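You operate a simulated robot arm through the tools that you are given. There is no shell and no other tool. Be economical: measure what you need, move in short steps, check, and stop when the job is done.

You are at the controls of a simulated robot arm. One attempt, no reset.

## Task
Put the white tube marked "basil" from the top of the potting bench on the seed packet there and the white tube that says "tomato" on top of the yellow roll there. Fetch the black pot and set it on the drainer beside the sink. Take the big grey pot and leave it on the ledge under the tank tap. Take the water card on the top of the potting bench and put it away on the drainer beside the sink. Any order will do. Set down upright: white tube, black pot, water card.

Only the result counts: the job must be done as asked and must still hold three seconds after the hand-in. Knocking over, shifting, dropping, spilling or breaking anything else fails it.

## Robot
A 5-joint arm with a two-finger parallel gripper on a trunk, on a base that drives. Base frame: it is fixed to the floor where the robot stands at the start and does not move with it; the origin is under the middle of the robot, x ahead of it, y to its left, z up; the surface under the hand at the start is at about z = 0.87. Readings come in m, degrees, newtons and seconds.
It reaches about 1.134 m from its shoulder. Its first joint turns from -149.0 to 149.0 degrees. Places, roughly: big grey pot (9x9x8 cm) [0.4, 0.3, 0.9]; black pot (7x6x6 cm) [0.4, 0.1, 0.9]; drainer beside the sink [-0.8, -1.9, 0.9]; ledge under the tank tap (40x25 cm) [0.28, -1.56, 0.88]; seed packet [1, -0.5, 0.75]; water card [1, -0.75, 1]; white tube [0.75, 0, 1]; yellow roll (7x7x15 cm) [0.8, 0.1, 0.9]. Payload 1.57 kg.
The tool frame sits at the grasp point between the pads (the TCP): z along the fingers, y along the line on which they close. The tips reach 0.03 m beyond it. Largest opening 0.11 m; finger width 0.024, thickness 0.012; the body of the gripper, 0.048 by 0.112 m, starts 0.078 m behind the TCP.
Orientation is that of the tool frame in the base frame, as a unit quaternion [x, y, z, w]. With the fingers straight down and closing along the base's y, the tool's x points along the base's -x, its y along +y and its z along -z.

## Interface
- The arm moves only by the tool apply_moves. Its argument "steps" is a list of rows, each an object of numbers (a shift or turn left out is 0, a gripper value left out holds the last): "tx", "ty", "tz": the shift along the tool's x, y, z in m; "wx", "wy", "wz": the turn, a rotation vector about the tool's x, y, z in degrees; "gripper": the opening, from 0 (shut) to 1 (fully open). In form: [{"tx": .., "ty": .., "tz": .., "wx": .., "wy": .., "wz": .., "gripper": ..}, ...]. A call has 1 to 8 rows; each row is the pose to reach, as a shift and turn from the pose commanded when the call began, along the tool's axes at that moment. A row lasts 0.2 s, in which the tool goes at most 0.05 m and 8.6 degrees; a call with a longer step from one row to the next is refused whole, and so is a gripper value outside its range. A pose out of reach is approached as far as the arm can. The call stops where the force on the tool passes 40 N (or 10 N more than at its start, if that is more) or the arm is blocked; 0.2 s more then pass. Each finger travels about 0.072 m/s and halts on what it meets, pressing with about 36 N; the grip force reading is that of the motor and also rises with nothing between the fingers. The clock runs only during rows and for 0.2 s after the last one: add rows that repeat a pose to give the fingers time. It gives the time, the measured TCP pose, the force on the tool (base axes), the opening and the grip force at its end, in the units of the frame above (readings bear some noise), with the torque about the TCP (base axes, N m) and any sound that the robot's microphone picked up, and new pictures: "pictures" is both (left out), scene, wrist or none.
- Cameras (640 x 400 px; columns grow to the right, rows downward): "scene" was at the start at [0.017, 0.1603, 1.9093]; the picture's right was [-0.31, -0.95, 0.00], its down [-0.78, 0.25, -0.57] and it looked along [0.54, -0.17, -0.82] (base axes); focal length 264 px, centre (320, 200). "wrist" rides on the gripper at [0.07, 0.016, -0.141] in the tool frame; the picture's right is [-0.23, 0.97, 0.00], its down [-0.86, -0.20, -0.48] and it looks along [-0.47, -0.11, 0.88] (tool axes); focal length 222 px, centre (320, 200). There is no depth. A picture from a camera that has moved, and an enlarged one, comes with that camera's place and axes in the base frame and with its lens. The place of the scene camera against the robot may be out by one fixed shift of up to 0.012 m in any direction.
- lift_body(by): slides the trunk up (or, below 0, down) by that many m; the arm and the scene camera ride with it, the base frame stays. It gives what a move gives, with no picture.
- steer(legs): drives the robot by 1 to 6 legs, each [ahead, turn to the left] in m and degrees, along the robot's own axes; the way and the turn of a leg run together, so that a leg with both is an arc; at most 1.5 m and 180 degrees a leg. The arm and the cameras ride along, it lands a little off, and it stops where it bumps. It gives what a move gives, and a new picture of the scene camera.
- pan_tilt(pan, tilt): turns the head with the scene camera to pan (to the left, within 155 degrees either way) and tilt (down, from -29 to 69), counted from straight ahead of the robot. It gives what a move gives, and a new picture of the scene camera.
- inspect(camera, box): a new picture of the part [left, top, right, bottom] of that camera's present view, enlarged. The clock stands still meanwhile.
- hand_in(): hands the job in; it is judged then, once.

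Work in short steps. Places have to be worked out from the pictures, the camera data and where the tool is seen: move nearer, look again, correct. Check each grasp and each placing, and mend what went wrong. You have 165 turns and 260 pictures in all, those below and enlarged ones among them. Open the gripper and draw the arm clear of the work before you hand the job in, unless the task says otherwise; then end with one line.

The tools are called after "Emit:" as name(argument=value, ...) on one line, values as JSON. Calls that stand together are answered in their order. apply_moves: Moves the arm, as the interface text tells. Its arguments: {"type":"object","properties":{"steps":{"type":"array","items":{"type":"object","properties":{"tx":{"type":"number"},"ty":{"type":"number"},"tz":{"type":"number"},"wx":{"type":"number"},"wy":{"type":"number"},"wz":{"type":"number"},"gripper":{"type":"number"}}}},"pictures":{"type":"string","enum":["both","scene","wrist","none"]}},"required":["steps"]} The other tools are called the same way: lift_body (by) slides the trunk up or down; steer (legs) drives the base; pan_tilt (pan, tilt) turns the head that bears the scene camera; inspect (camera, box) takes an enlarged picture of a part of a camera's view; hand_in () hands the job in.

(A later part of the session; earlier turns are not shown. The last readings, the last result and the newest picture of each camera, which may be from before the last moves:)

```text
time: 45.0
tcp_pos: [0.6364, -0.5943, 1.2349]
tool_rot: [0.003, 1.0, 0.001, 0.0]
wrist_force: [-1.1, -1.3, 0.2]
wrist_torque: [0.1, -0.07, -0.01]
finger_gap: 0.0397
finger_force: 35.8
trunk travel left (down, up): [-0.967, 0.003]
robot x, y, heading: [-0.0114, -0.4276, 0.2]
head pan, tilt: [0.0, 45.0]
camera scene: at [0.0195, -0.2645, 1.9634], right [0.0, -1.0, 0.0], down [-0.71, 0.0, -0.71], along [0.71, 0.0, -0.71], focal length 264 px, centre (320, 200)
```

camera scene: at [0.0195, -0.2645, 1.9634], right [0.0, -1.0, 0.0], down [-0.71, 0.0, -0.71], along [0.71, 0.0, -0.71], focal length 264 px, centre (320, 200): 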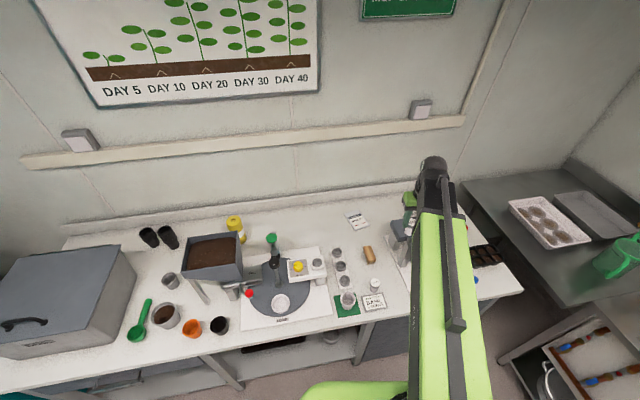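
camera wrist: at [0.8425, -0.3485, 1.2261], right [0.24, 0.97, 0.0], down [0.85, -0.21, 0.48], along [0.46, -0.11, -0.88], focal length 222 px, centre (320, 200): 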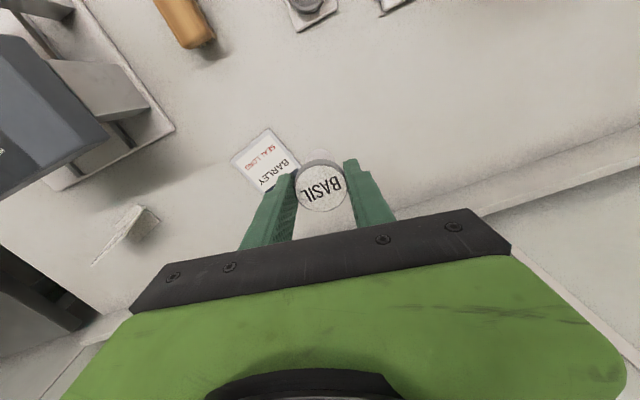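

Packet now straight ahead. Extend to (0.93,-0.455).

Emit:
apply_moves(steps=[{"tx": -0.02, "ty": 0.04}, {"tx": -0.04, "ty": 0.08}, {"tx": -0.07, "ty": 0.115}, {"tx": -0.115, "ty": 0.135}, {"tx": -0.16, "ty": 0.139}, {"tx": -0.205, "ty": 0.139}, {"tx": -0.25, "ty": 0.139}, {"tx": -0.294, "ty": 0.139}], pictures="both")

Emit:
inspect(camera="wrist", box=[200, 60, 440, 210])

Emit:
inspect(camera="scene", box=[320, 190, 440, 265])

```text
time: 46.8
tcp_pos: [0.9335, -0.4548, 1.2321]
tool_rot: [0.003, 1.0, -0.001, -0.001]
wrist_force: [0.1, 0.6, 0.0]
wrist_torque: [0.0, 0.0, 0.01]
finger_gap: 0.0399
finger_force: 35.8
trunk travel left (down, up): [-0.967, 0.003]
robot x, y, heading: [-0.0124, -0.4299, 0.2]
head pan, tilt: [0.0, 45.0]
camera scene: at [0.0231, -0.2597, 1.9629], right [0.0, -1.0, 0.0], down [-0.71, 0.0, -0.71], along [0.71, 0.0, -0.71], focal length 264 px, centre (320, 200)
camera wrist: at [0.8663, -0.4366, 1.3753], right [0.23, 0.97, 0.0], down [0.85, -0.2, 0.48], along [0.46, -0.11, -0.88], focal length 222 px, centre (320, 200)
```

scene: 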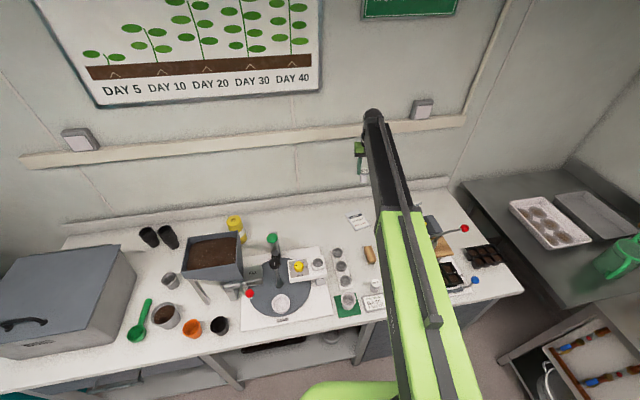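
wrist: 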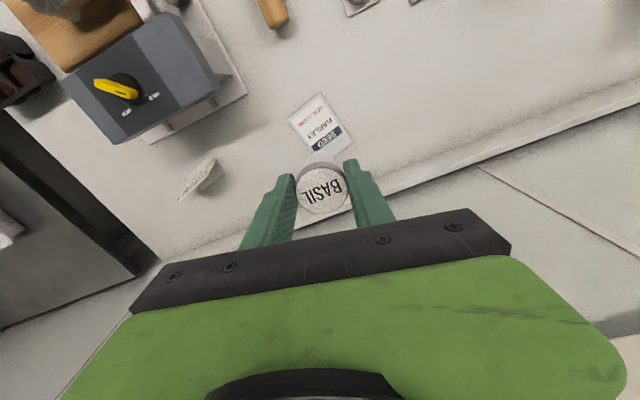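

```text
2.67 times, centred on (320, 135) of wrist
camera zoom: at [0.8663, -0.4366, 1.3753], right [0.23, 0.97, 0.0], down [0.85, -0.2, 0.48], along [0.46, -0.11, -0.88], focal length 592 px, centre (320, 373)
```

zoom: 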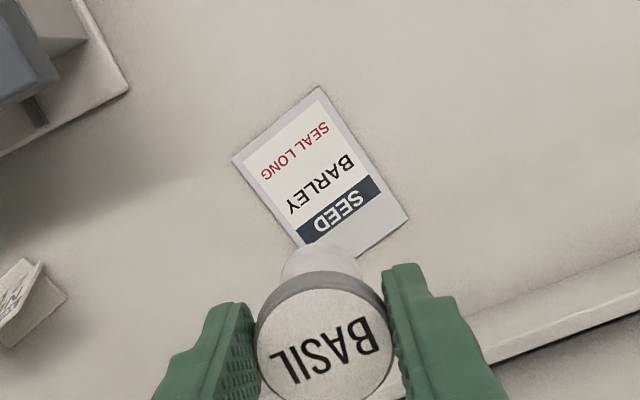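

```text
5.33 times, centred on (380, 228) of scene
camera zoom: at [0.0231, -0.2597, 1.9629], right [0.0, -1.0, 0.0], down [-0.71, 0.0, -0.71], along [0.71, 0.0, -0.71], focal length 1409 px, centre (0, 53)
```

zoom: 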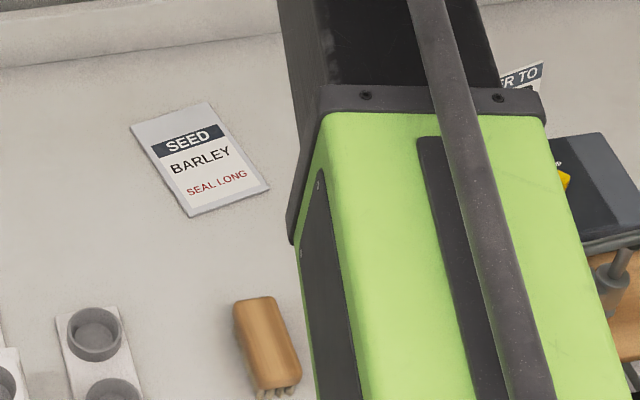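

Packet centre ≈ (0.963,-0.461); placing at (0.934,-0.46) keeps ~2 cm margin. Lower to just above contact.

Emit:
apply_moves(steps=[{"tx": -0.004, "ty": -0.006}], pictures="none")

Emit:
lift_body(by=-0.2)

Emit:
lift_body(by=-0.08)

Emit:
apply_moves(steps=[{"tx": 0.0}], pictures="both")

```text
time: 47.2
tcp_pos: [0.9352, -0.4612, 1.2334]
tool_rot: [0.004, 1.0, 0.0, 0.0]
wrist_force: [-0.4, 0.7, 0.1]
wrist_torque: [-0.04, 0.0, -0.01]
finger_gap: 0.0398
finger_force: 35.6
trunk travel left (down, up): [-0.967, 0.003]
robot x, y, heading: [-0.0096, -0.4277, -0.0]
head pan, tilt: [0.0, 45.0]
```

```text
time: 49.4
tcp_pos: [0.9354, -0.4594, 1.0341]
tool_rot: [0.003, 1.0, 0.0, 0.0]
wrist_force: [-0.2, -0.4, -0.8]
wrist_torque: [0.0, -0.03, 0.02]
finger_gap: 0.0397
finger_force: 36.0
trunk travel left (down, up): [-0.767, 0.203]
robot x, y, heading: [-0.006, -0.4292, 0.3]
head pan, tilt: [0.0, 45.0]
```

```text
time: 50.6
tcp_pos: [0.9356, -0.4595, 0.954]
tool_rot: [0.002, 1.0, 0.0, 0.0]
wrist_force: [-0.1, -0.5, 0.2]
wrist_torque: [-0.03, -0.02, -0.01]
finger_gap: 0.0401
finger_force: 36.5
trunk travel left (down, up): [-0.687, 0.283]
robot x, y, heading: [-0.0124, -0.4285, 0.3]
head pan, tilt: [0.0, 45.0]
```

```text
time: 51.0
tcp_pos: [0.9362, -0.4606, 0.9546]
tool_rot: [0.003, 1.0, 0.0, 0.0]
wrist_force: [0.2, -0.2, -0.8]
wrist_torque: [-0.02, 0.02, 0.0]
finger_gap: 0.0399
finger_force: 36.4
trunk travel left (down, up): [-0.687, 0.283]
robot x, y, heading: [-0.0103, -0.4309, 0.0]
head pan, tilt: [0.0, 45.0]
camera scene: at [0.022, -0.2595, 1.6829], right [0.0, -1.0, 0.0], down [-0.71, 0.0, -0.71], along [0.71, 0.0, -0.71], focal length 264 px, centre (320, 200)
camera wrist: at [0.8667, -0.4425, 1.0958], right [0.23, 0.97, 0.0], down [0.85, -0.2, 0.48], along [0.47, -0.11, -0.88], focal length 222 px, centre (320, 200)
```

scene: 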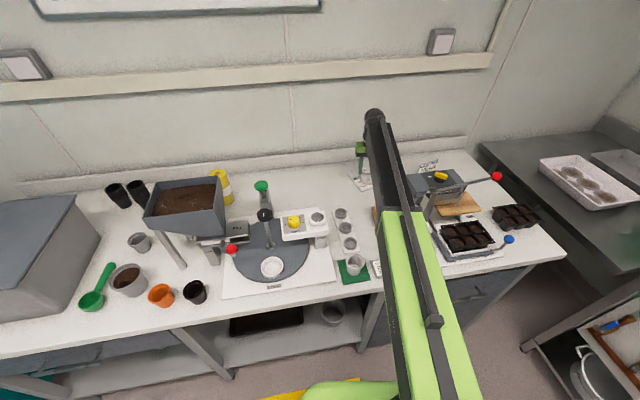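
wrist: 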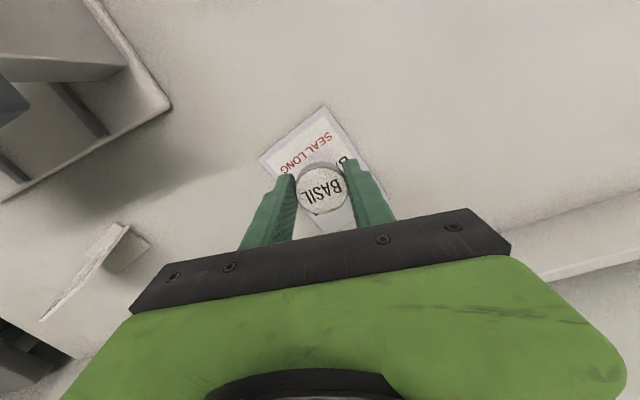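

Over the packet and about 1.5 cm above it. Lower in small steps, watching force.

Emit:
lift_body(by=-0.012)

Emit:
lift_body(by=-0.004)

```text
time: 51.6
tcp_pos: [0.935, -0.4595, 0.9418]
tool_rot: [0.003, 1.0, 0.0, 0.001]
wrist_force: [-0.2, -0.2, 0.0]
wrist_torque: [0.01, -0.02, 0.0]
finger_gap: 0.0398
finger_force: 36.3
trunk travel left (down, up): [-0.675, 0.295]
robot x, y, heading: [-0.0114, -0.4271, 0.1]
head pan, tilt: [0.0, 45.0]
```

```text
time: 52.1
tcp_pos: [0.9354, -0.4599, 0.9399]
tool_rot: [0.003, 1.0, 0.0, 0.002]
wrist_force: [0.6, -0.6, 8.9]
wrist_torque: [0.05, -0.15, -0.04]
finger_gap: 0.0402
finger_force: 36.1
trunk travel left (down, up): [-0.671, 0.299]
robot x, y, heading: [-0.0133, -0.4319, 0.3]
head pan, tilt: [0.0, 45.0]
```

Contact felt (≈9 N). Open gently and inspect.

Emit:
apply_moves(steps=[{"gripper": 0.4}, {"gripper": 0.5}, {"gripper": 0.6}, {"gripper": 0.7}, {"gripper": 0.7}], pictures="wrist")

Emit:
lift_body(by=0.08)

Emit:
apply_moves(steps=[{"tx": 0.03}], pictures="wrist")

```text
time: 53.3
tcp_pos: [0.9349, -0.4598, 0.9386]
tool_rot: [0.004, 1.0, 0.0, 0.0]
wrist_force: [0.5, -0.8, -0.1]
wrist_torque: [0.03, -0.01, -0.03]
finger_gap: 0.0768
finger_force: 0.1
trunk travel left (down, up): [-0.671, 0.299]
robot x, y, heading: [-0.0097, -0.4288, -0.1]
head pan, tilt: [0.0, 45.0]
camera wrist: at [0.8667, -0.4425, 1.0798], right [0.23, 0.97, 0.0], down [0.85, -0.2, 0.48], along [0.47, -0.11, -0.88], focal length 222 px, centre (320, 200)
```

wrist: 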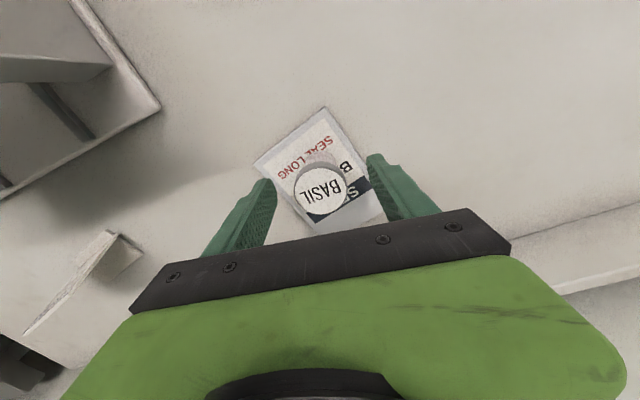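

```text
time: 54.5
tcp_pos: [0.9351, -0.4594, 1.0191]
tool_rot: [0.002, 1.0, -0.001, -0.001]
wrist_force: [1.1, 0.1, 0.3]
wrist_torque: [-0.01, -0.02, 0.01]
finger_gap: 0.0768
finger_force: 0.1
trunk travel left (down, up): [-0.751, 0.219]
robot x, y, heading: [-0.0099, -0.428, 0.1]
head pan, tilt: [0.0, 45.0]
```

```text
time: 54.9
tcp_pos: [0.906, -0.4591, 1.0179]
tool_rot: [0.003, 1.0, -0.001, 0.0]
wrist_force: [0.5, -0.1, -0.5]
wrist_torque: [-0.03, -0.03, 0.0]
finger_gap: 0.0772
finger_force: 0.0
trunk travel left (down, up): [-0.751, 0.219]
robot x, y, heading: [-0.0115, -0.4326, 0.4]
head pan, tilt: [0.0, 45.0]
camera wrist: at [0.8355, -0.4421, 1.1601], right [0.23, 0.97, 0.0], down [0.85, -0.2, 0.48], along [0.47, -0.11, -0.88], focal length 222 px, centre (320, 200)
```

wrist: 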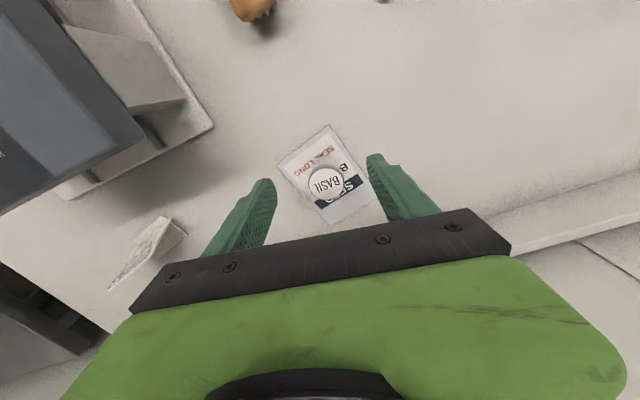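

Basil stands on the packet. Next the water card: raise and move right to view it from above.

Emit:
lift_body(by=0.215)

Emit:
apply_moves(steps=[{"tx": 0.01, "ty": -0.048}, {"tx": 0.025, "ty": -0.095}, {"tx": 0.04, "ty": -0.14}, {"tx": 0.06, "ty": -0.185}, {"tx": 0.07, "ty": -0.22}, {"tx": 0.07, "ty": -0.22}], pictures="both")

Emit:
inspect(camera="wrist", box=[160, 40, 400, 190])

```text
time: 57.2
tcp_pos: [0.9045, -0.459, 1.2325]
tool_rot: [0.002, 1.0, -0.001, 0.0]
wrist_force: [0.3, 0.6, -0.6]
wrist_torque: [0.02, 0.02, 0.04]
finger_gap: 0.0772
finger_force: 0.2
trunk travel left (down, up): [-0.966, 0.004]
robot x, y, heading: [-0.0131, -0.4347, 0.1]
head pan, tilt: [0.0, 45.0]
```

```text
time: 58.6
tcp_pos: [0.8334, -0.6818, 1.233]
tool_rot: [0.002, 1.0, -0.001, 0.0]
wrist_force: [0.1, 0.4, -0.4]
wrist_torque: [-0.04, 0.01, -0.02]
finger_gap: 0.0772
finger_force: 0.0
trunk travel left (down, up): [-0.966, 0.004]
robot x, y, heading: [-0.0112, -0.4309, -0.0]
head pan, tilt: [0.0, 45.0]
camera scene: at [0.022, -0.2589, 1.9618], right [0.0, -1.0, 0.0], down [-0.71, 0.0, -0.71], along [0.71, 0.0, -0.71], focal length 264 px, centre (320, 200)
camera wrist: at [0.7636, -0.6634, 1.3748], right [0.23, 0.97, 0.0], down [0.85, -0.2, 0.48], along [0.47, -0.11, -0.88], focal length 222 px, centre (320, 200)
```

scene: 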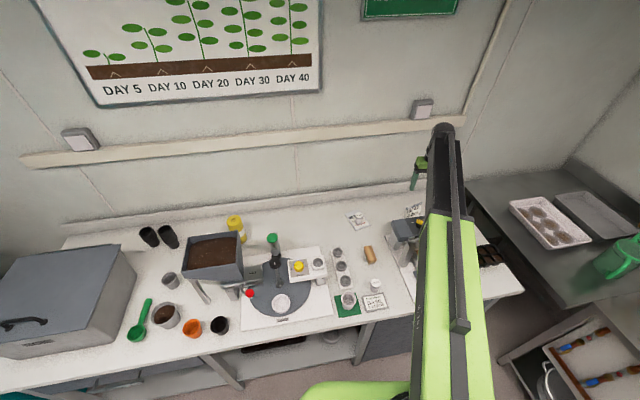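
wrist: 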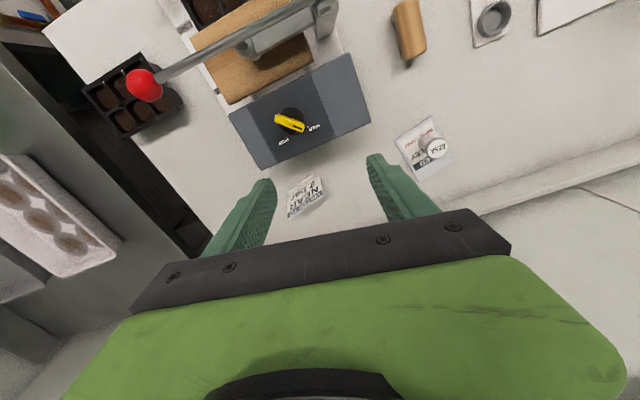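

```text
2.67 times, centred on (280, 115) of wrist
camera zoom: at [0.7636, -0.6634, 1.3748], right [0.23, 0.97, 0.0], down [0.85, -0.2, 0.48], along [0.47, -0.11, -0.88], focal length 592 px, centre (427, 427)
```

zoom: 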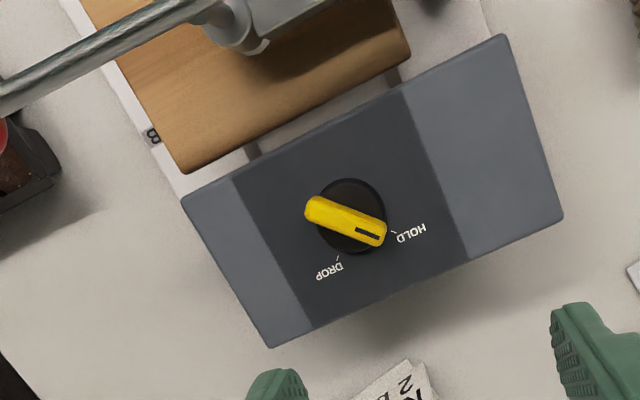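

Emit:
inspect(camera="wrist", box=[250, 150, 370, 225])

Emit:
inspect(camera="scene", box=[385, 190, 445, 250])

```text
5.33 times, centred on (310, 188) of wrist
camera zoom: at [0.7636, -0.6634, 1.3748], right [0.23, 0.97, 0.0], down [0.85, -0.2, 0.48], along [0.47, -0.11, -0.88], focal length 1185 px, centre (373, 267)
```

zoom: 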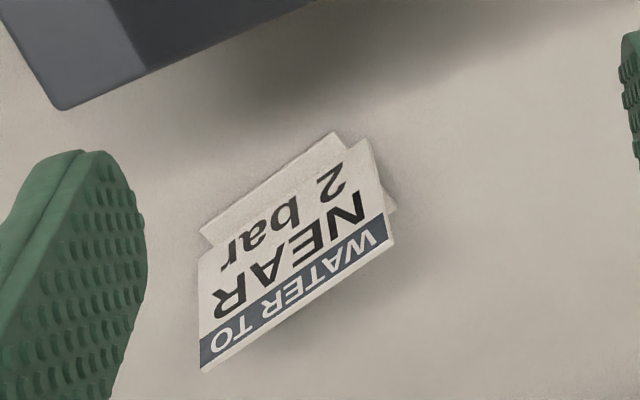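

```text
6.67 times, centred on (415, 220) of scene
camera zoom: at [0.022, -0.2589, 1.9618], right [0.0, -1.0, 0.0], down [-0.71, 0.0, -0.71], along [0.71, 0.0, -0.71], focal length 1762 px, centre (-313, 67)
```

zoom: 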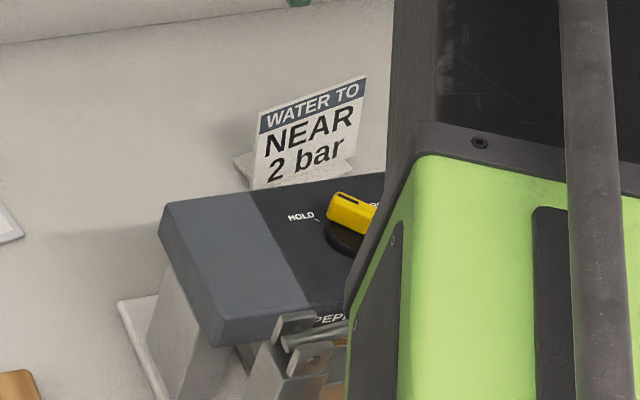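

Card top edge runs (0.977,-0.706)→(1.018,-0.799) at z≈0.955, leaning back ~10°. I need the robot ~0.1 m nearer; check the base/bench clearance by looking down.

Emit:
pan_tilt(pan=20, tilt=69)

Emit:
pan_tilt(pan=-70, tilt=69)

```text
time: 59.5
tcp_pos: [0.8325, -0.6803, 1.2331]
tool_rot: [0.003, 1.0, 0.0, 0.0]
wrist_force: [0.2, 0.7, -0.6]
wrist_torque: [0.03, 0.04, -0.01]
finger_gap: 0.077
finger_force: 0.0
trunk travel left (down, up): [-0.966, 0.004]
robot x, y, heading: [-0.01, -0.4306, 0.1]
head pan, tilt: [20.0, 68.8]
camera scene: at [-0.0068, -0.2405, 1.9331], right [0.34, -0.94, 0.0], down [-0.88, -0.32, -0.36], along [0.34, 0.12, -0.93], focal length 264 px, centre (320, 200)
```

scene: 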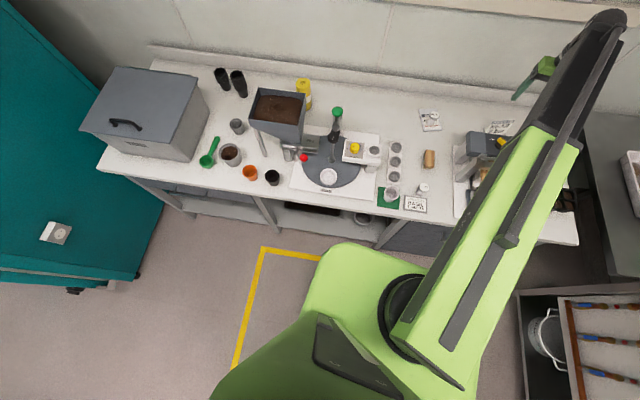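

```text
time: 61.1
tcp_pos: [0.833, -0.6814, 1.2335]
tool_rot: [0.003, 1.0, 0.0, 0.0]
wrist_force: [0.7, 0.4, -0.2]
wrist_torque: [0.0, 0.02, -0.01]
finger_gap: 0.0768
finger_force: 0.1
trunk travel left (down, up): [-0.966, 0.004]
robot x, y, heading: [-0.0124, -0.4264, 0.3]
head pan, tilt: [-70.0, 68.8]
camera scene: at [-0.0401, -0.3122, 1.933], right [-0.94, -0.34, 0.0], down [-0.32, 0.88, -0.36], along [0.12, -0.34, -0.93], focal length 264 px, centre (320, 200)
```

scene: 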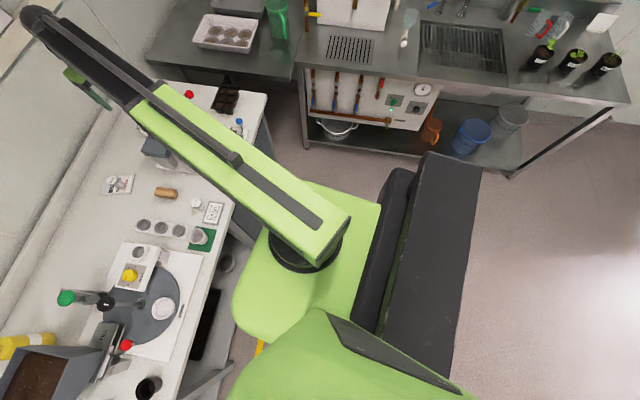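

There is roughly 0.1 m in front. Retract the arm, then move the robot to about (0.08,-0.75).

Emit:
apply_moves(steps=[{"tx": 0.045, "ty": 0.015}, {"tx": 0.09, "ty": 0.03}, {"tx": 0.135, "ty": 0.045}, {"tx": 0.18, "ty": 0.06}, {"tx": 0.22, "ty": 0.07}], pictures="none")

Emit:
steer(legs=[[0, -90], [0.3, 0], [0, 90], [0.08, 0]])

Emit:
pan_tilt(pan=0, tilt=45)

```text
time: 62.3
tcp_pos: [0.6143, -0.6077, 1.233]
tool_rot: [0.003, 1.0, -0.001, 0.001]
wrist_force: [-0.1, 0.3, 0.5]
wrist_torque: [0.0, 0.03, -0.05]
finger_gap: 0.0769
finger_force: 0.1
trunk travel left (down, up): [-0.966, 0.004]
robot x, y, heading: [-0.0134, -0.4282, 0.1]
head pan, tilt: [-70.0, 68.8]
```

```text
time: 72.6
tcp_pos: [0.6978, -0.9145, 1.2334]
tool_rot: [0.009, 1.0, -0.001, 0.0]
wrist_force: [0.6, 0.2, -0.1]
wrist_torque: [0.01, 0.01, -0.03]
finger_gap: 0.0772
finger_force: 0.2
trunk travel left (down, up): [-0.966, 0.004]
robot x, y, heading: [0.0749, -0.7179, -1.1]
head pan, tilt: [-70.0, 68.8]
camera scene: at [0.046, -0.5998, 1.933], right [-0.95, -0.32, 0.0], down [-0.3, 0.88, -0.36], along [0.12, -0.34, -0.93], focal length 264 px, centre (320, 200)
```

scene: 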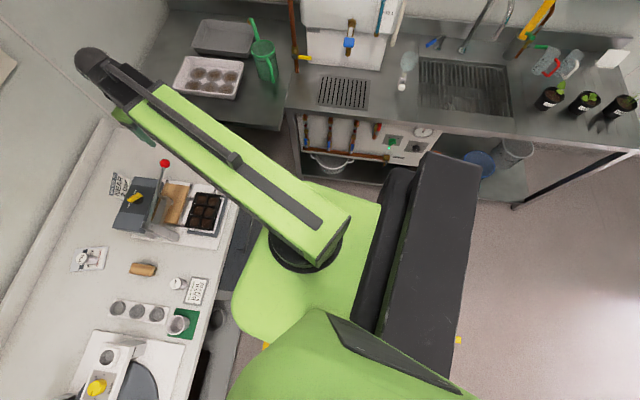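

```text
time: 74.0
tcp_pos: [0.6968, -0.9141, 1.2339]
tool_rot: [0.008, 1.0, 0.0, 0.0]
wrist_force: [0.1, -0.5, 0.0]
wrist_torque: [0.0, 0.03, 0.0]
finger_gap: 0.0769
finger_force: 0.0
trunk travel left (down, up): [-0.966, 0.004]
robot x, y, heading: [0.0676, -0.7191, -1.5]
head pan, tilt: [0.0, 45.0]
camera scene: at [0.1086, -0.5493, 1.9619], right [-0.02, -1.0, 0.0], down [-0.71, 0.02, -0.71], along [0.71, -0.02, -0.71], focal length 264 px, centre (320, 200)
```

scene: 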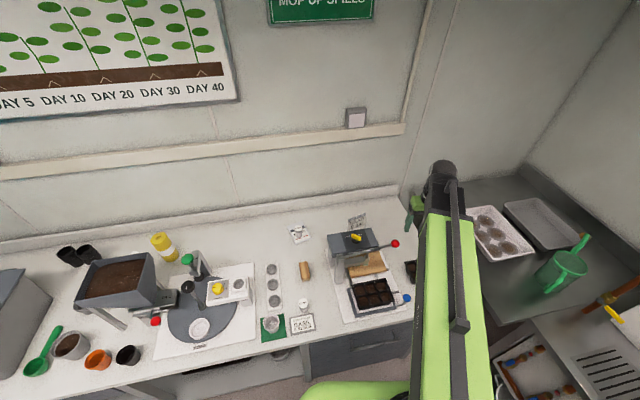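

Clear view of the card now; zoom to refine, and move the hand over it, starting the 66° spin.

Emit:
inspect(camera="scene", box=[320, 205, 400, 255])

Emit:
apply_moves(steps=[{"tx": -0.02, "ty": 0.025, "wz": 8.3}, {"tx": -0.05, "ty": 0.05, "wz": 16.6}, {"tx": -0.09, "ty": 0.075, "wz": 24.9}, {"tx": -0.125, "ty": 0.1, "wz": 33.2}, {"tx": -0.16, "ty": 0.12, "wz": 41.5}, {"tx": -0.19, "ty": 0.14, "wz": 49.8}, {"tx": -0.22, "ty": 0.15, "wz": 58.1}, {"tx": -0.24, "ty": 0.16, "wz": 66.4}], pictures="wrist")

```text
8.00 times, centred on (360, 230) of scene
camera zoom: at [0.1086, -0.5493, 1.9619], right [-0.02, -1.0, 0.0], down [-0.71, 0.02, -0.71], along [0.71, -0.02, -0.71], focal length 2114 px, centre (0, -40)
```

zoom: 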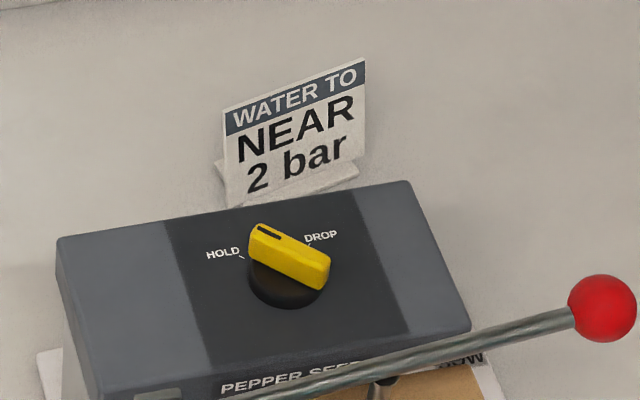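

```text
time: 75.8
tcp_pos: [0.9395, -0.758, 1.233]
tool_rot: [0.555, 0.832, 0.0, 0.001]
wrist_force: [-0.8, 0.3, -0.5]
wrist_torque: [0.01, 0.02, -0.01]
finger_gap: 0.0771
finger_force: 0.0
trunk travel left (down, up): [-0.966, 0.004]
robot x, y, heading: [0.0738, -0.7157, -1.2]
head pan, tilt: [0.0, 45.0]
camera wrist: at [0.9286, -0.6857, 1.3746], right [0.99, 0.16, 0.0], down [0.14, -0.87, 0.48], along [0.08, -0.47, -0.88], focal length 222 px, centre (320, 200)
```

wrist: 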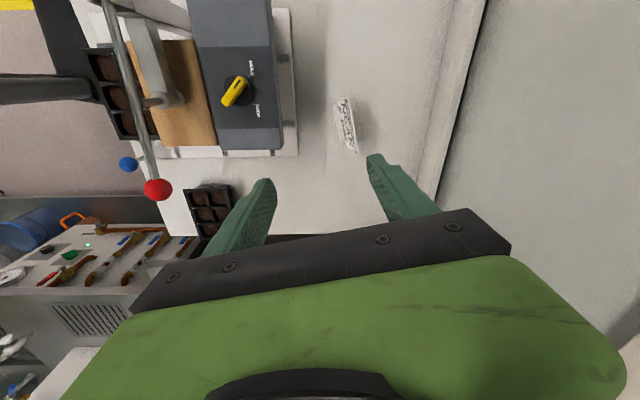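

Tool's closing axis now along the card normal (~23°). Zoom in on the card.

Emit:
inspect(camera="wrist", box=[300, 75, 400, 175])

```text
4.00 times, centred on (350, 125) of wrist
camera zoom: at [0.9286, -0.6857, 1.3746], right [0.99, 0.16, 0.0], down [0.14, -0.87, 0.48], along [0.08, -0.47, -0.88], focal length 888 px, centre (200, 500)
```

zoom: 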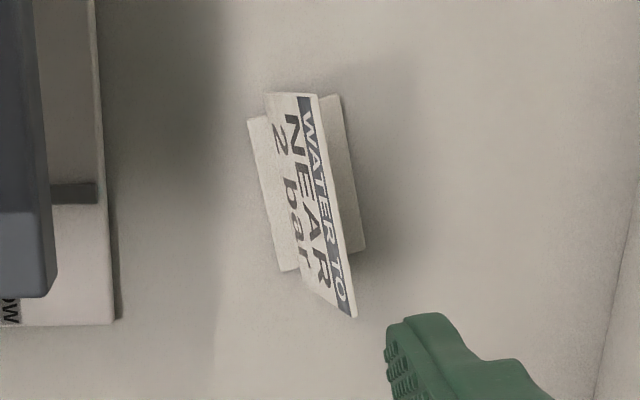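

Card: top mid (1.000,-0.753), ~12° lean away, foot on both sides. I'll tilt the tool to match the lean, needing ~5 cm more reach, so edge the robot forward.

Emit:
steer(legs=[[0.05, 0]])

```text
time: 76.7
tcp_pos: [0.9936, -0.7602, 1.2303]
tool_rot: [0.554, 0.832, -0.001, 0.0]
wrist_force: [1.1, -0.3, 0.3]
wrist_torque: [-0.03, 0.07, -0.01]
finger_gap: 0.0771
finger_force: 0.0
trunk travel left (down, up): [-0.966, 0.004]
robot x, y, heading: [0.1212, -0.7218, -1.2]
head pan, tilt: [0.0, 45.0]
camera scene: at [0.1642, -0.5504, 1.9618], right [-0.02, -1.0, 0.0], down [-0.71, 0.02, -0.71], along [0.71, -0.02, -0.71], focal length 264 px, centre (320, 200)
```

scene: 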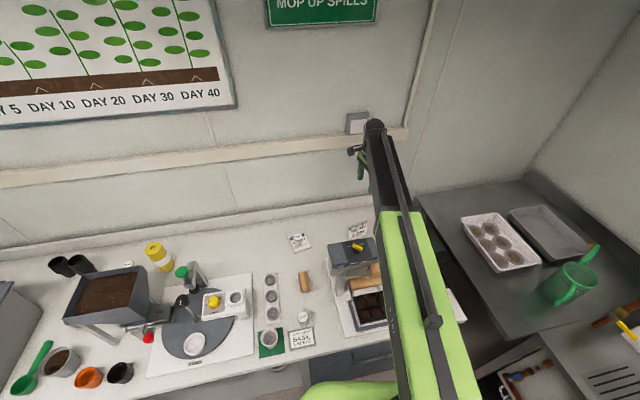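

Robot at x=0.121 without bumping. Tilt 12° to match the card and align above it.

Emit:
apply_moves(steps=[{"tx": 0.001, "ty": 0.002, "wx": 5.4, "wy": 2.5}, {"tx": 0.003, "ty": 0.005, "wx": 10.85, "wy": 5.1}, {"tx": 0.003, "ty": 0.005, "wx": 10.85, "wy": 5.1}], pictures="wrist")

Emit:
inspect(camera="wrist", box=[240, 40, 400, 200])

```text
time: 77.5
tcp_pos: [0.9934, -0.7544, 1.2369]
tool_rot: [0.551, 0.828, -0.053, -0.089]
wrist_force: [-0.9, 0.5, 0.6]
wrist_torque: [0.03, -0.02, 0.0]
finger_gap: 0.077
finger_force: 0.1
out of reach, approached as far as the arm can: row 2, 3
trunk travel left (down, up): [-0.966, 0.004]
robot x, y, heading: [0.1232, -0.7187, -1.2]
head pan, tilt: [0.0, 45.0]
camera wrist: at [1.0119, -0.6845, 1.38], right [0.96, 0.17, -0.2], down [0.24, -0.87, 0.43], along [-0.11, -0.46, -0.88], focal length 222 px, centre (320, 200)
```

wrist: 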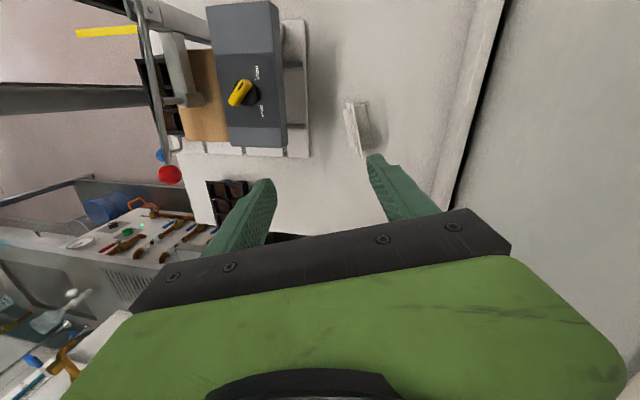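

```text
2.50 times, centred on (320, 120) of wrist
camera zoom: at [1.0119, -0.6845, 1.38], right [0.96, 0.17, -0.2], down [0.24, -0.87, 0.43], along [-0.11, -0.46, -0.88], focal length 555 px, centre (320, 400)
```

zoom: 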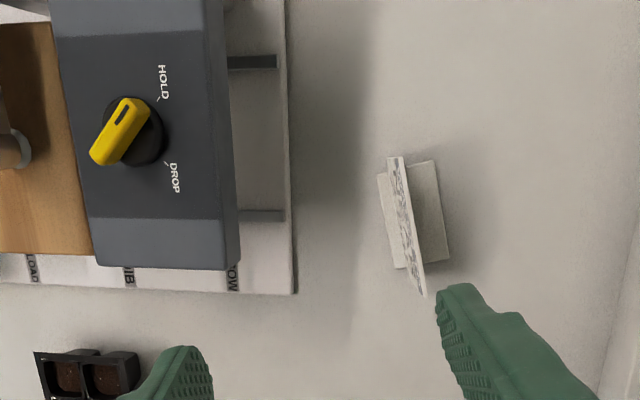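

Tilt achieved (11.9°) at the reach limit, ~5 mm short; ease the tilt 2° and shift 5 mm, then lower to just above the card.

Emit:
apply_moves(steps=[{"tx": -0.003, "ty": 0.005, "tz": -0.001, "wx": -1.8, "wy": -0.85}, {"tx": -0.003, "ty": 0.005, "tz": -0.001, "wx": -1.8, "wy": -0.85}], pictures="none")

Emit:
lift_body(by=-0.23)

Emit:
apply_moves(steps=[{"tx": 0.0}], pictures="both")

Emit:
inspect(camera="wrist", box=[240, 80, 400, 240])

```text
time: 78.1
tcp_pos: [0.9983, -0.7565, 1.2368]
tool_rot: [0.552, 0.829, -0.046, -0.075]
wrist_force: [0.4, 0.3, -0.2]
wrist_torque: [-0.04, -0.02, 0.02]
finger_gap: 0.0768
finger_force: 0.1
trunk travel left (down, up): [-0.966, 0.004]
robot x, y, heading: [0.1243, -0.7196, -1.3]
head pan, tilt: [0.0, 45.0]
```

```text
time: 80.5
tcp_pos: [0.9993, -0.7555, 1.006]
tool_rot: [0.553, 0.829, -0.046, -0.074]
wrist_force: [0.4, -0.5, -0.7]
wrist_torque: [0.03, -0.04, -0.01]
finger_gap: 0.077
finger_force: 0.1
trunk travel left (down, up): [-0.736, 0.234]
robot x, y, heading: [0.1247, -0.7177, -1.1]
head pan, tilt: [0.0, 45.0]
```

```text
time: 80.9
tcp_pos: [0.9989, -0.7561, 1.0065]
tool_rot: [0.552, 0.829, -0.045, -0.074]
wrist_force: [0.3, 0.1, 0.4]
wrist_torque: [-0.01, 0.0, 0.02]
finger_gap: 0.0769
finger_force: 0.0
trunk travel left (down, up): [-0.736, 0.234]
robot x, y, heading: [0.1188, -0.7189, -1.4]
head pan, tilt: [0.0, 45.0]
camera scene: at [0.1595, -0.5503, 1.7319], right [-0.02, -1.0, 0.0], down [-0.71, 0.02, -0.71], along [0.71, -0.02, -0.71], focal length 264 px, centre (320, 200)
camera wrist: at [1.0127, -0.6856, 1.1489], right [0.97, 0.17, -0.17], down [0.23, -0.87, 0.44], along [-0.07, -0.47, -0.88], focal length 222 px, centre (320, 200)
```

scene: 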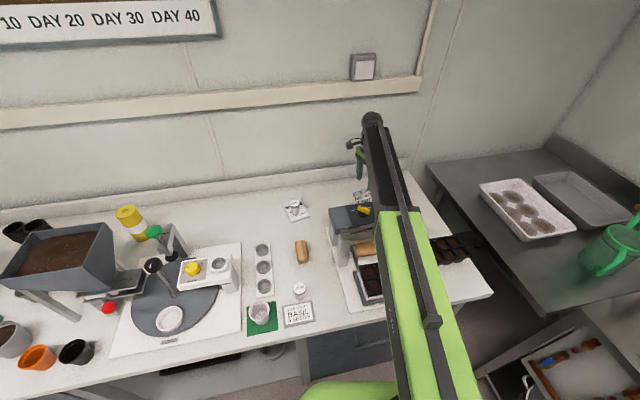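
wrist: 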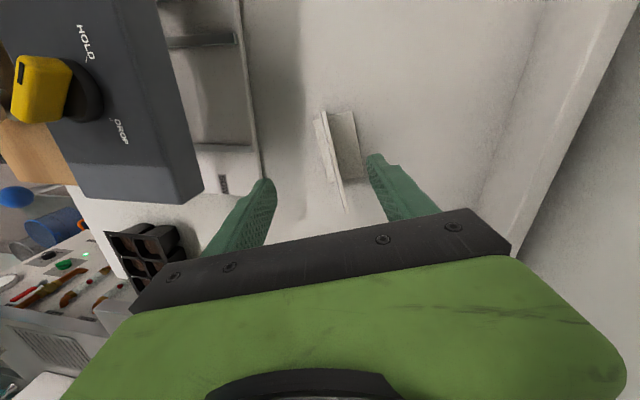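

```text
2.50 times, centred on (320, 160) of wrist
camera zoom: at [1.0127, -0.6856, 1.1489], right [0.97, 0.17, -0.17], down [0.23, -0.87, 0.44], along [-0.07, -0.47, -0.88], focal length 555 px, centre (320, 300)
```

zoom: 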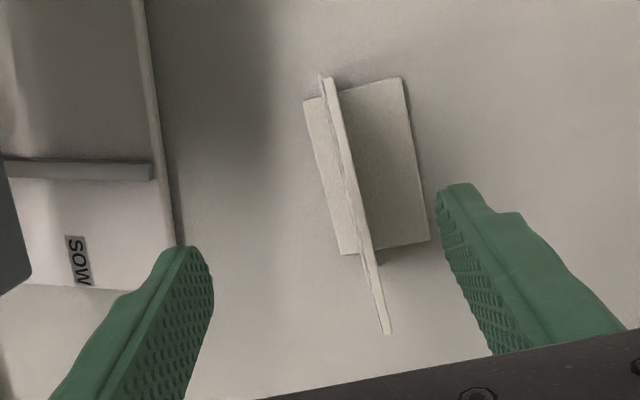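

Card is centred between the fingers and parallel to the pads. Lower 0.068 (beam stays above the lever rod) and close.

Emit:
lift_body(by=-0.045)

Emit:
lift_body(by=-0.025)

Emit:
apply_moves(steps=[{"gripper": 0.5}, {"gripper": 0.3}, {"gripper": 0.1}, {"gripper": 0}, {"gripper": 0}, {"gripper": 0}, {"gripper": 0}], pictures="both")

```text
time: 81.8
tcp_pos: [0.9985, -0.7555, 0.9628]
tool_rot: [0.552, 0.829, -0.046, -0.074]
wrist_force: [0.3, -0.5, 0.5]
wrist_torque: [-0.01, -0.01, -0.04]
finger_gap: 0.0768
finger_force: 0.1
trunk travel left (down, up): [-0.691, 0.279]
robot x, y, heading: [0.1212, -0.7195, -1.2]
head pan, tilt: [0.0, 45.0]
```

```text
time: 82.5
tcp_pos: [0.9994, -0.7553, 0.9371]
tool_rot: [0.552, 0.829, -0.046, -0.075]
wrist_force: [0.0, -0.1, 0.6]
wrist_torque: [-0.02, 0.02, 0.0]
finger_gap: 0.0771
finger_force: 0.0
trunk travel left (down, up): [-0.666, 0.304]
robot x, y, heading: [0.1261, -0.7217, -1.0]
head pan, tilt: [0.0, 45.0]
```

```text
time: 84.1
tcp_pos: [0.9985, -0.7556, 0.9367]
tool_rot: [0.553, 0.829, -0.046, -0.075]
wrist_force: [-1.0, -0.7, 1.9]
wrist_torque: [0.07, 0.11, 0.02]
finger_gap: 0.0032
finger_force: 24.3
trunk travel left (down, up): [-0.666, 0.304]
robot x, y, heading: [0.1258, -0.7165, -1.3]
head pan, tilt: [0.0, 45.0]
camera scene: at [0.1592, -0.5503, 1.6619], right [-0.02, -1.0, 0.0], down [-0.71, 0.02, -0.71], along [0.71, -0.02, -0.71], focal length 264 px, centre (320, 200)
camera wrist: at [1.0125, -0.6857, 1.079], right [0.97, 0.17, -0.17], down [0.23, -0.87, 0.44], along [-0.07, -0.47, -0.88], focal length 222 px, centre (320, 200)
```

scene: 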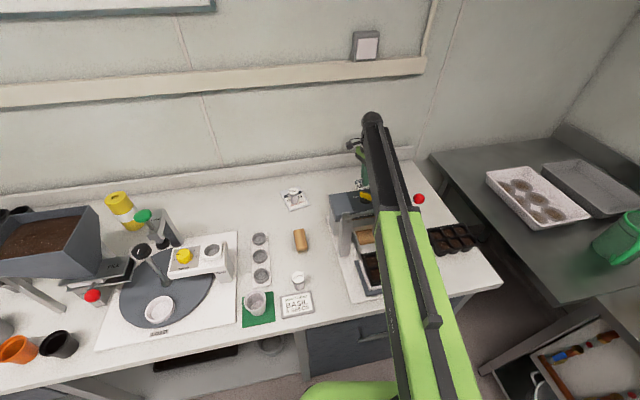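
wrist: 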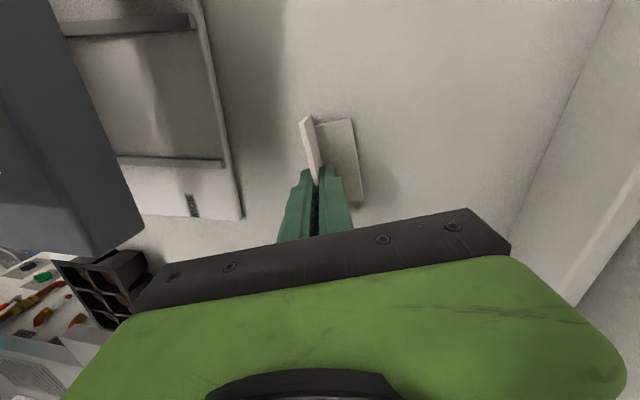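

Gripped (gap 3 mm). Lift and check.

Emit:
lift_body(by=0.06)

Emit:
lift_body(by=0.24)

Emit:
apply_moves(steps=[{"gripper": 0}], pictures="wrist")

```text
time: 85.1
tcp_pos: [0.9995, -0.7559, 0.9961]
tool_rot: [0.552, 0.829, -0.046, -0.074]
wrist_force: [-0.2, -0.4, 0.0]
wrist_torque: [-0.01, 0.02, -0.04]
finger_gap: 0.003
finger_force: 24.1
trunk travel left (down, up): [-0.726, 0.244]
robot x, y, heading: [0.1239, -0.7238, -1.4]
head pan, tilt: [0.0, 45.0]
```

```text
time: 87.6
tcp_pos: [0.9991, -0.7566, 1.2364]
tool_rot: [0.552, 0.829, -0.046, -0.075]
wrist_force: [0.1, 0.3, -0.4]
wrist_torque: [-0.02, -0.05, -0.05]
finger_gap: 0.0031
finger_force: 24.6
trunk travel left (down, up): [-0.966, 0.004]
robot x, y, heading: [0.1268, -0.7167, -1.5]
head pan, tilt: [0.0, 45.0]
```

```text
time: 88.0
tcp_pos: [0.9993, -0.7559, 1.2366]
tool_rot: [0.552, 0.829, -0.046, -0.074]
wrist_force: [0.0, -0.4, -0.1]
wrist_torque: [-0.02, 0.01, 0.01]
finger_gap: 0.0033
finger_force: 24.1
trunk travel left (down, up): [-0.966, 0.004]
robot x, y, heading: [0.1245, -0.7181, -1.3]
head pan, tilt: [0.0, 45.0]
camera wrist: at [1.0127, -0.6856, 1.3788], right [0.97, 0.17, -0.17], down [0.23, -0.87, 0.44], along [-0.08, -0.47, -0.88], focal length 222 px, centre (320, 200)
```

wrist: 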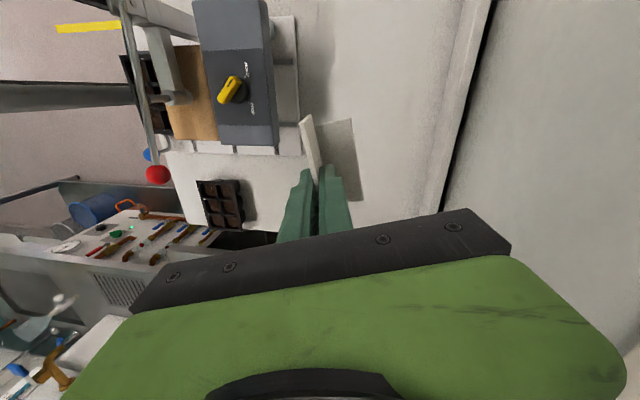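

Card held securely. Retract the arm ~0.35 m, then back the robot away and turn to face the sink.

Emit:
apply_moves(steps=[{"tx": 0.0195, "ty": -0.0435, "tz": 0.0083}, {"tx": 0.039, "ty": -0.087, "tz": 0.0166}, {"tx": 0.0585, "ty": -0.1305, "tz": 0.025}, {"tx": 0.078, "ty": -0.174, "tz": 0.0333}, {"tx": 0.0975, "ty": -0.2175, "tz": 0.0417}, {"tx": 0.117, "ty": -0.261, "tz": 0.05}, {"tx": 0.1365, "ty": -0.3045, "tz": 0.0583}], pictures="none")

Emit:
steer(legs=[[-0.95, 0], [0, -89]])

Emit:
pan_tilt(pan=0, tilt=50)

```text
time: 89.6
tcp_pos: [0.6586, -0.7476, 1.2372]
tool_rot: [0.552, 0.83, -0.046, -0.073]
wrist_force: [0.1, -0.4, 0.3]
wrist_torque: [-0.01, -0.05, 0.0]
finger_gap: 0.0031
finger_force: 24.3
trunk travel left (down, up): [-0.966, 0.004]
robot x, y, heading: [0.124, -0.7179, -1.2]
head pan, tilt: [0.0, 45.0]
```

```text
time: 98.3
tcp_pos: [-0.8401, -1.2433, 1.2374]
tool_rot: [0.976, 0.199, 0.019, -0.085]
wrist_force: [0.1, -0.4, -0.1]
wrist_torque: [-0.01, 0.01, 0.05]
finger_gap: 0.0029
finger_force: 24.5
trunk travel left (down, up): [-0.966, 0.004]
robot x, y, heading: [-0.8544, -0.7091, -91.1]
head pan, tilt: [0.0, 45.0]
camera scene: at [-0.6895, -0.7438, 1.9617], right [-1.0, 0.02, 0.0], down [0.01, 0.71, -0.71], along [-0.01, -0.71, -0.71], focal length 264 px, centre (320, 200)
```

scene: 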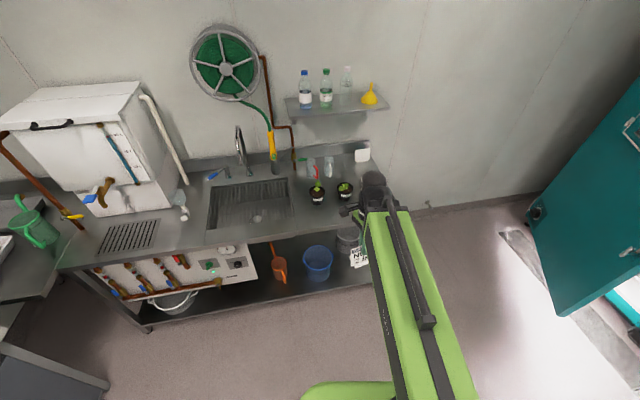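

```text
time: 99.0
tcp_pos: [-0.8417, -1.2429, 1.2349]
tool_rot: [0.976, 0.198, 0.02, -0.085]
wrist_force: [0.3, -0.3, 0.7]
wrist_torque: [0.01, -0.04, 0.0]
finger_gap: 0.0032
finger_force: 24.4
trunk travel left (down, up): [-0.966, 0.004]
robot x, y, heading: [-0.8579, -0.7065, -90.8]
head pan, tilt: [0.0, 50.0]
camera scene: at [-0.6918, -0.7394, 1.955], right [-1.0, 0.02, 0.0], down [0.01, 0.77, -0.64], along [-0.01, -0.64, -0.77], focal length 264 px, centre (320, 200)
```

scene: 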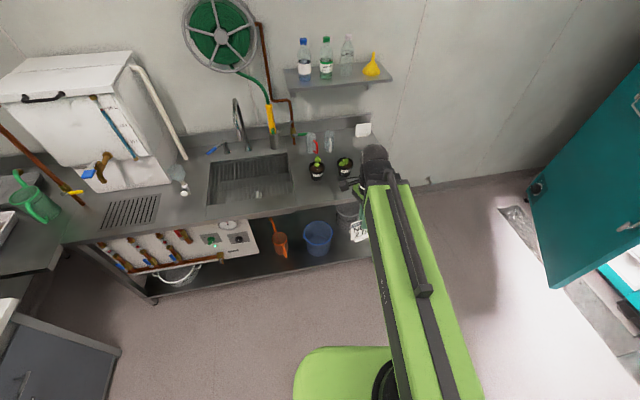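

I zoom in on the drainer to find its extent and free space.

Emit:
inspect(camera="scene", box=[270, 110, 430, 230])

Emit:
pan_tilt(pan=-14, tilt=50)

```text
3.33 times, centred on (350, 170) of scene
camera zoom: at [-0.6918, -0.7394, 1.955], right [-1.0, 0.02, 0.0], down [0.01, 0.77, -0.64], along [-0.01, -0.64, -0.77], focal length 881 px, centre (220, 300)
```

zoom: 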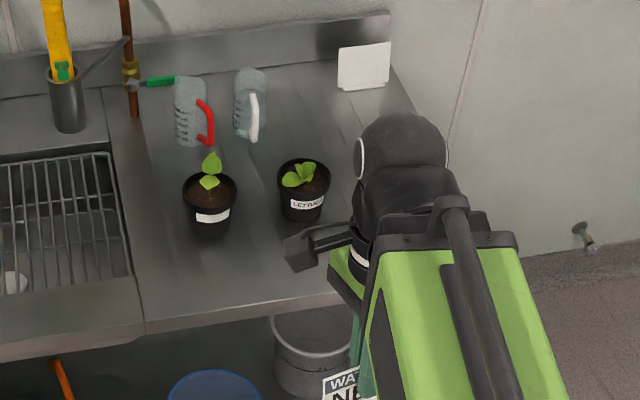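

```text
time: 99.8
tcp_pos: [-0.8409, -1.2424, 1.237]
tool_rot: [0.976, 0.198, 0.02, -0.085]
wrist_force: [0.2, 1.2, -0.8]
wrist_torque: [-0.02, 0.04, 0.01]
finger_gap: 0.003
finger_force: 24.2
trunk travel left (down, up): [-0.966, 0.004]
robot x, y, heading: [-0.8603, -0.7013, -90.7]
head pan, tilt: [-14.0, 50.0]
camera scene: at [-0.7099, -0.7364, 1.9549], right [-0.97, 0.26, 0.0], down [0.2, 0.74, -0.64], along [-0.17, -0.62, -0.77], focal length 264 px, centre (320, 200)
```

scene: 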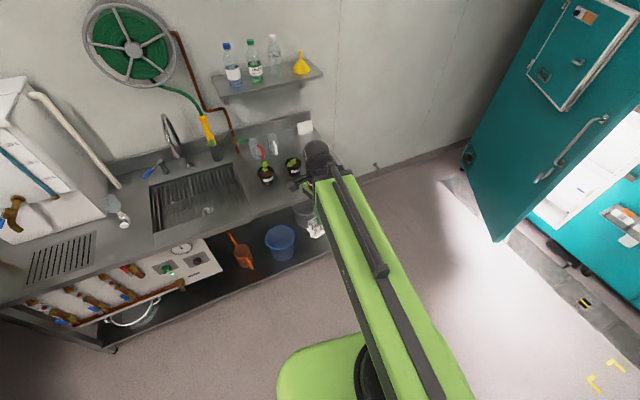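

Drainer spans x≈-0.57…-1.09, with a free strip y≈-1.57…-1.75 in front of the pots. Drive forward 0.2 with a slight right turn to aim the card at ≈(-0.93,-1.66).

Emit:
steer(legs=[[0.2, -7]])

Emit:
pan_tilt(pan=25, tilt=55)

```text
time: 101.4
tcp_pos: [-0.9244, -1.442, 1.2369]
tool_rot: [0.987, 0.137, 0.025, -0.085]
wrist_force: [0.9, -0.5, 0.0]
wrist_torque: [0.05, 0.03, -0.02]
finger_gap: 0.0031
finger_force: 24.4
trunk travel left (down, up): [-0.966, 0.004]
robot x, y, heading: [-0.8697, -0.9053, -97.8]
head pan, tilt: [-14.0, 50.0]
camera scene: at [-0.7293, -0.9566, 1.9549], right [-0.93, 0.37, 0.0], down [0.29, 0.71, -0.64], along [-0.24, -0.6, -0.77], focal length 264 px, centre (320, 200)
```

scene: 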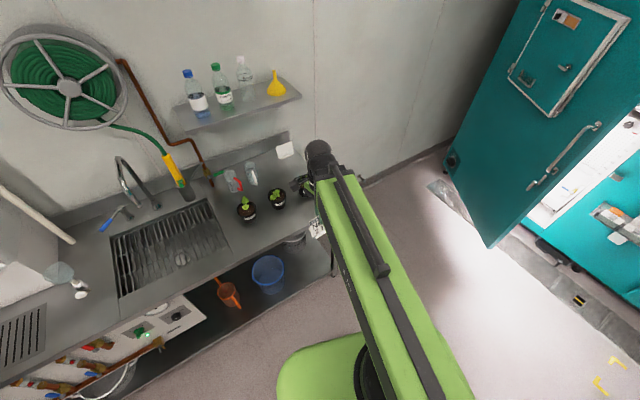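

```text
time: 102.4
tcp_pos: [-0.9246, -1.4397, 1.2359]
tool_rot: [0.987, 0.137, 0.026, -0.084]
wrist_force: [0.6, -0.2, -0.4]
wrist_torque: [0.01, 0.01, -0.01]
finger_gap: 0.0033
finger_force: 24.1
trunk travel left (down, up): [-0.966, 0.004]
robot x, y, heading: [-0.8676, -0.9084, -97.9]
head pan, tilt: [25.0, 55.0]
camera scene: at [-0.6791, -0.9514, 1.9485], right [-0.96, -0.29, 0.0], down [-0.24, 0.78, -0.57], along [0.17, -0.55, -0.82], focal length 264 px, centre (320, 200)
```

scene: 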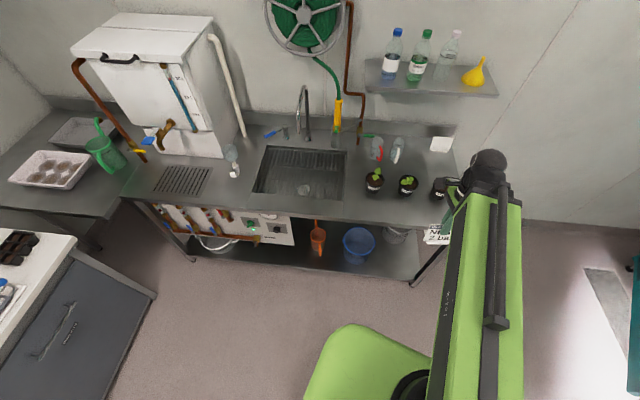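

Emit:
inspect(camera="scene", box=[330, 120, 490, 240])

Emit:
apply_moves(steps=[{"gripper": 0}], pictures="wrist")

```text
3.33 times, centred on (410, 180) of scene
camera zoom: at [-0.6791, -0.9514, 1.9485], right [-0.96, -0.29, 0.0], down [-0.24, 0.78, -0.57], along [0.17, -0.55, -0.82], focal length 881 px, centre (20, 267)
```

zoom: 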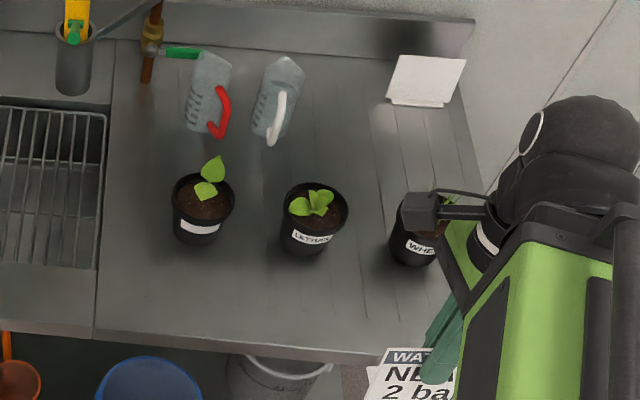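

```text
time: 102.8
tcp_pos: [-0.924, -1.4397, 1.2361]
tool_rot: [0.987, 0.137, 0.026, -0.084]
wrist_force: [-0.2, 0.0, 0.2]
wrist_torque: [0.01, 0.01, 0.0]
finger_gap: 0.0031
finger_force: 24.3
trunk travel left (down, up): [-0.966, 0.004]
robot x, y, heading: [-0.872, -0.9025, -98.1]
head pan, tilt: [25.0, 55.0]
camera wrist: at [-0.8557, -1.4605, 1.3788], right [0.05, -0.98, -0.17], down [-0.89, -0.12, 0.44], along [-0.45, 0.13, -0.88], focal length 222 px, centre (320, 200)
```

wrist: 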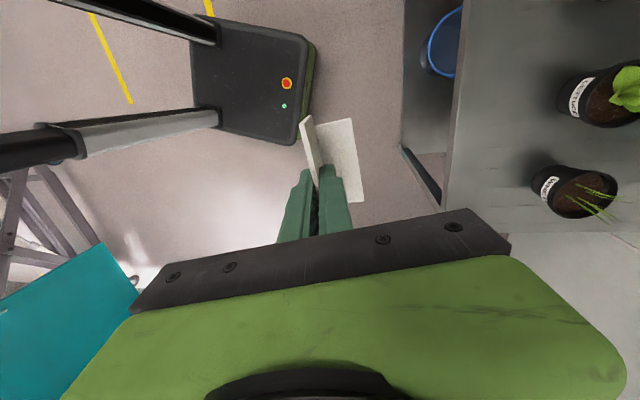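

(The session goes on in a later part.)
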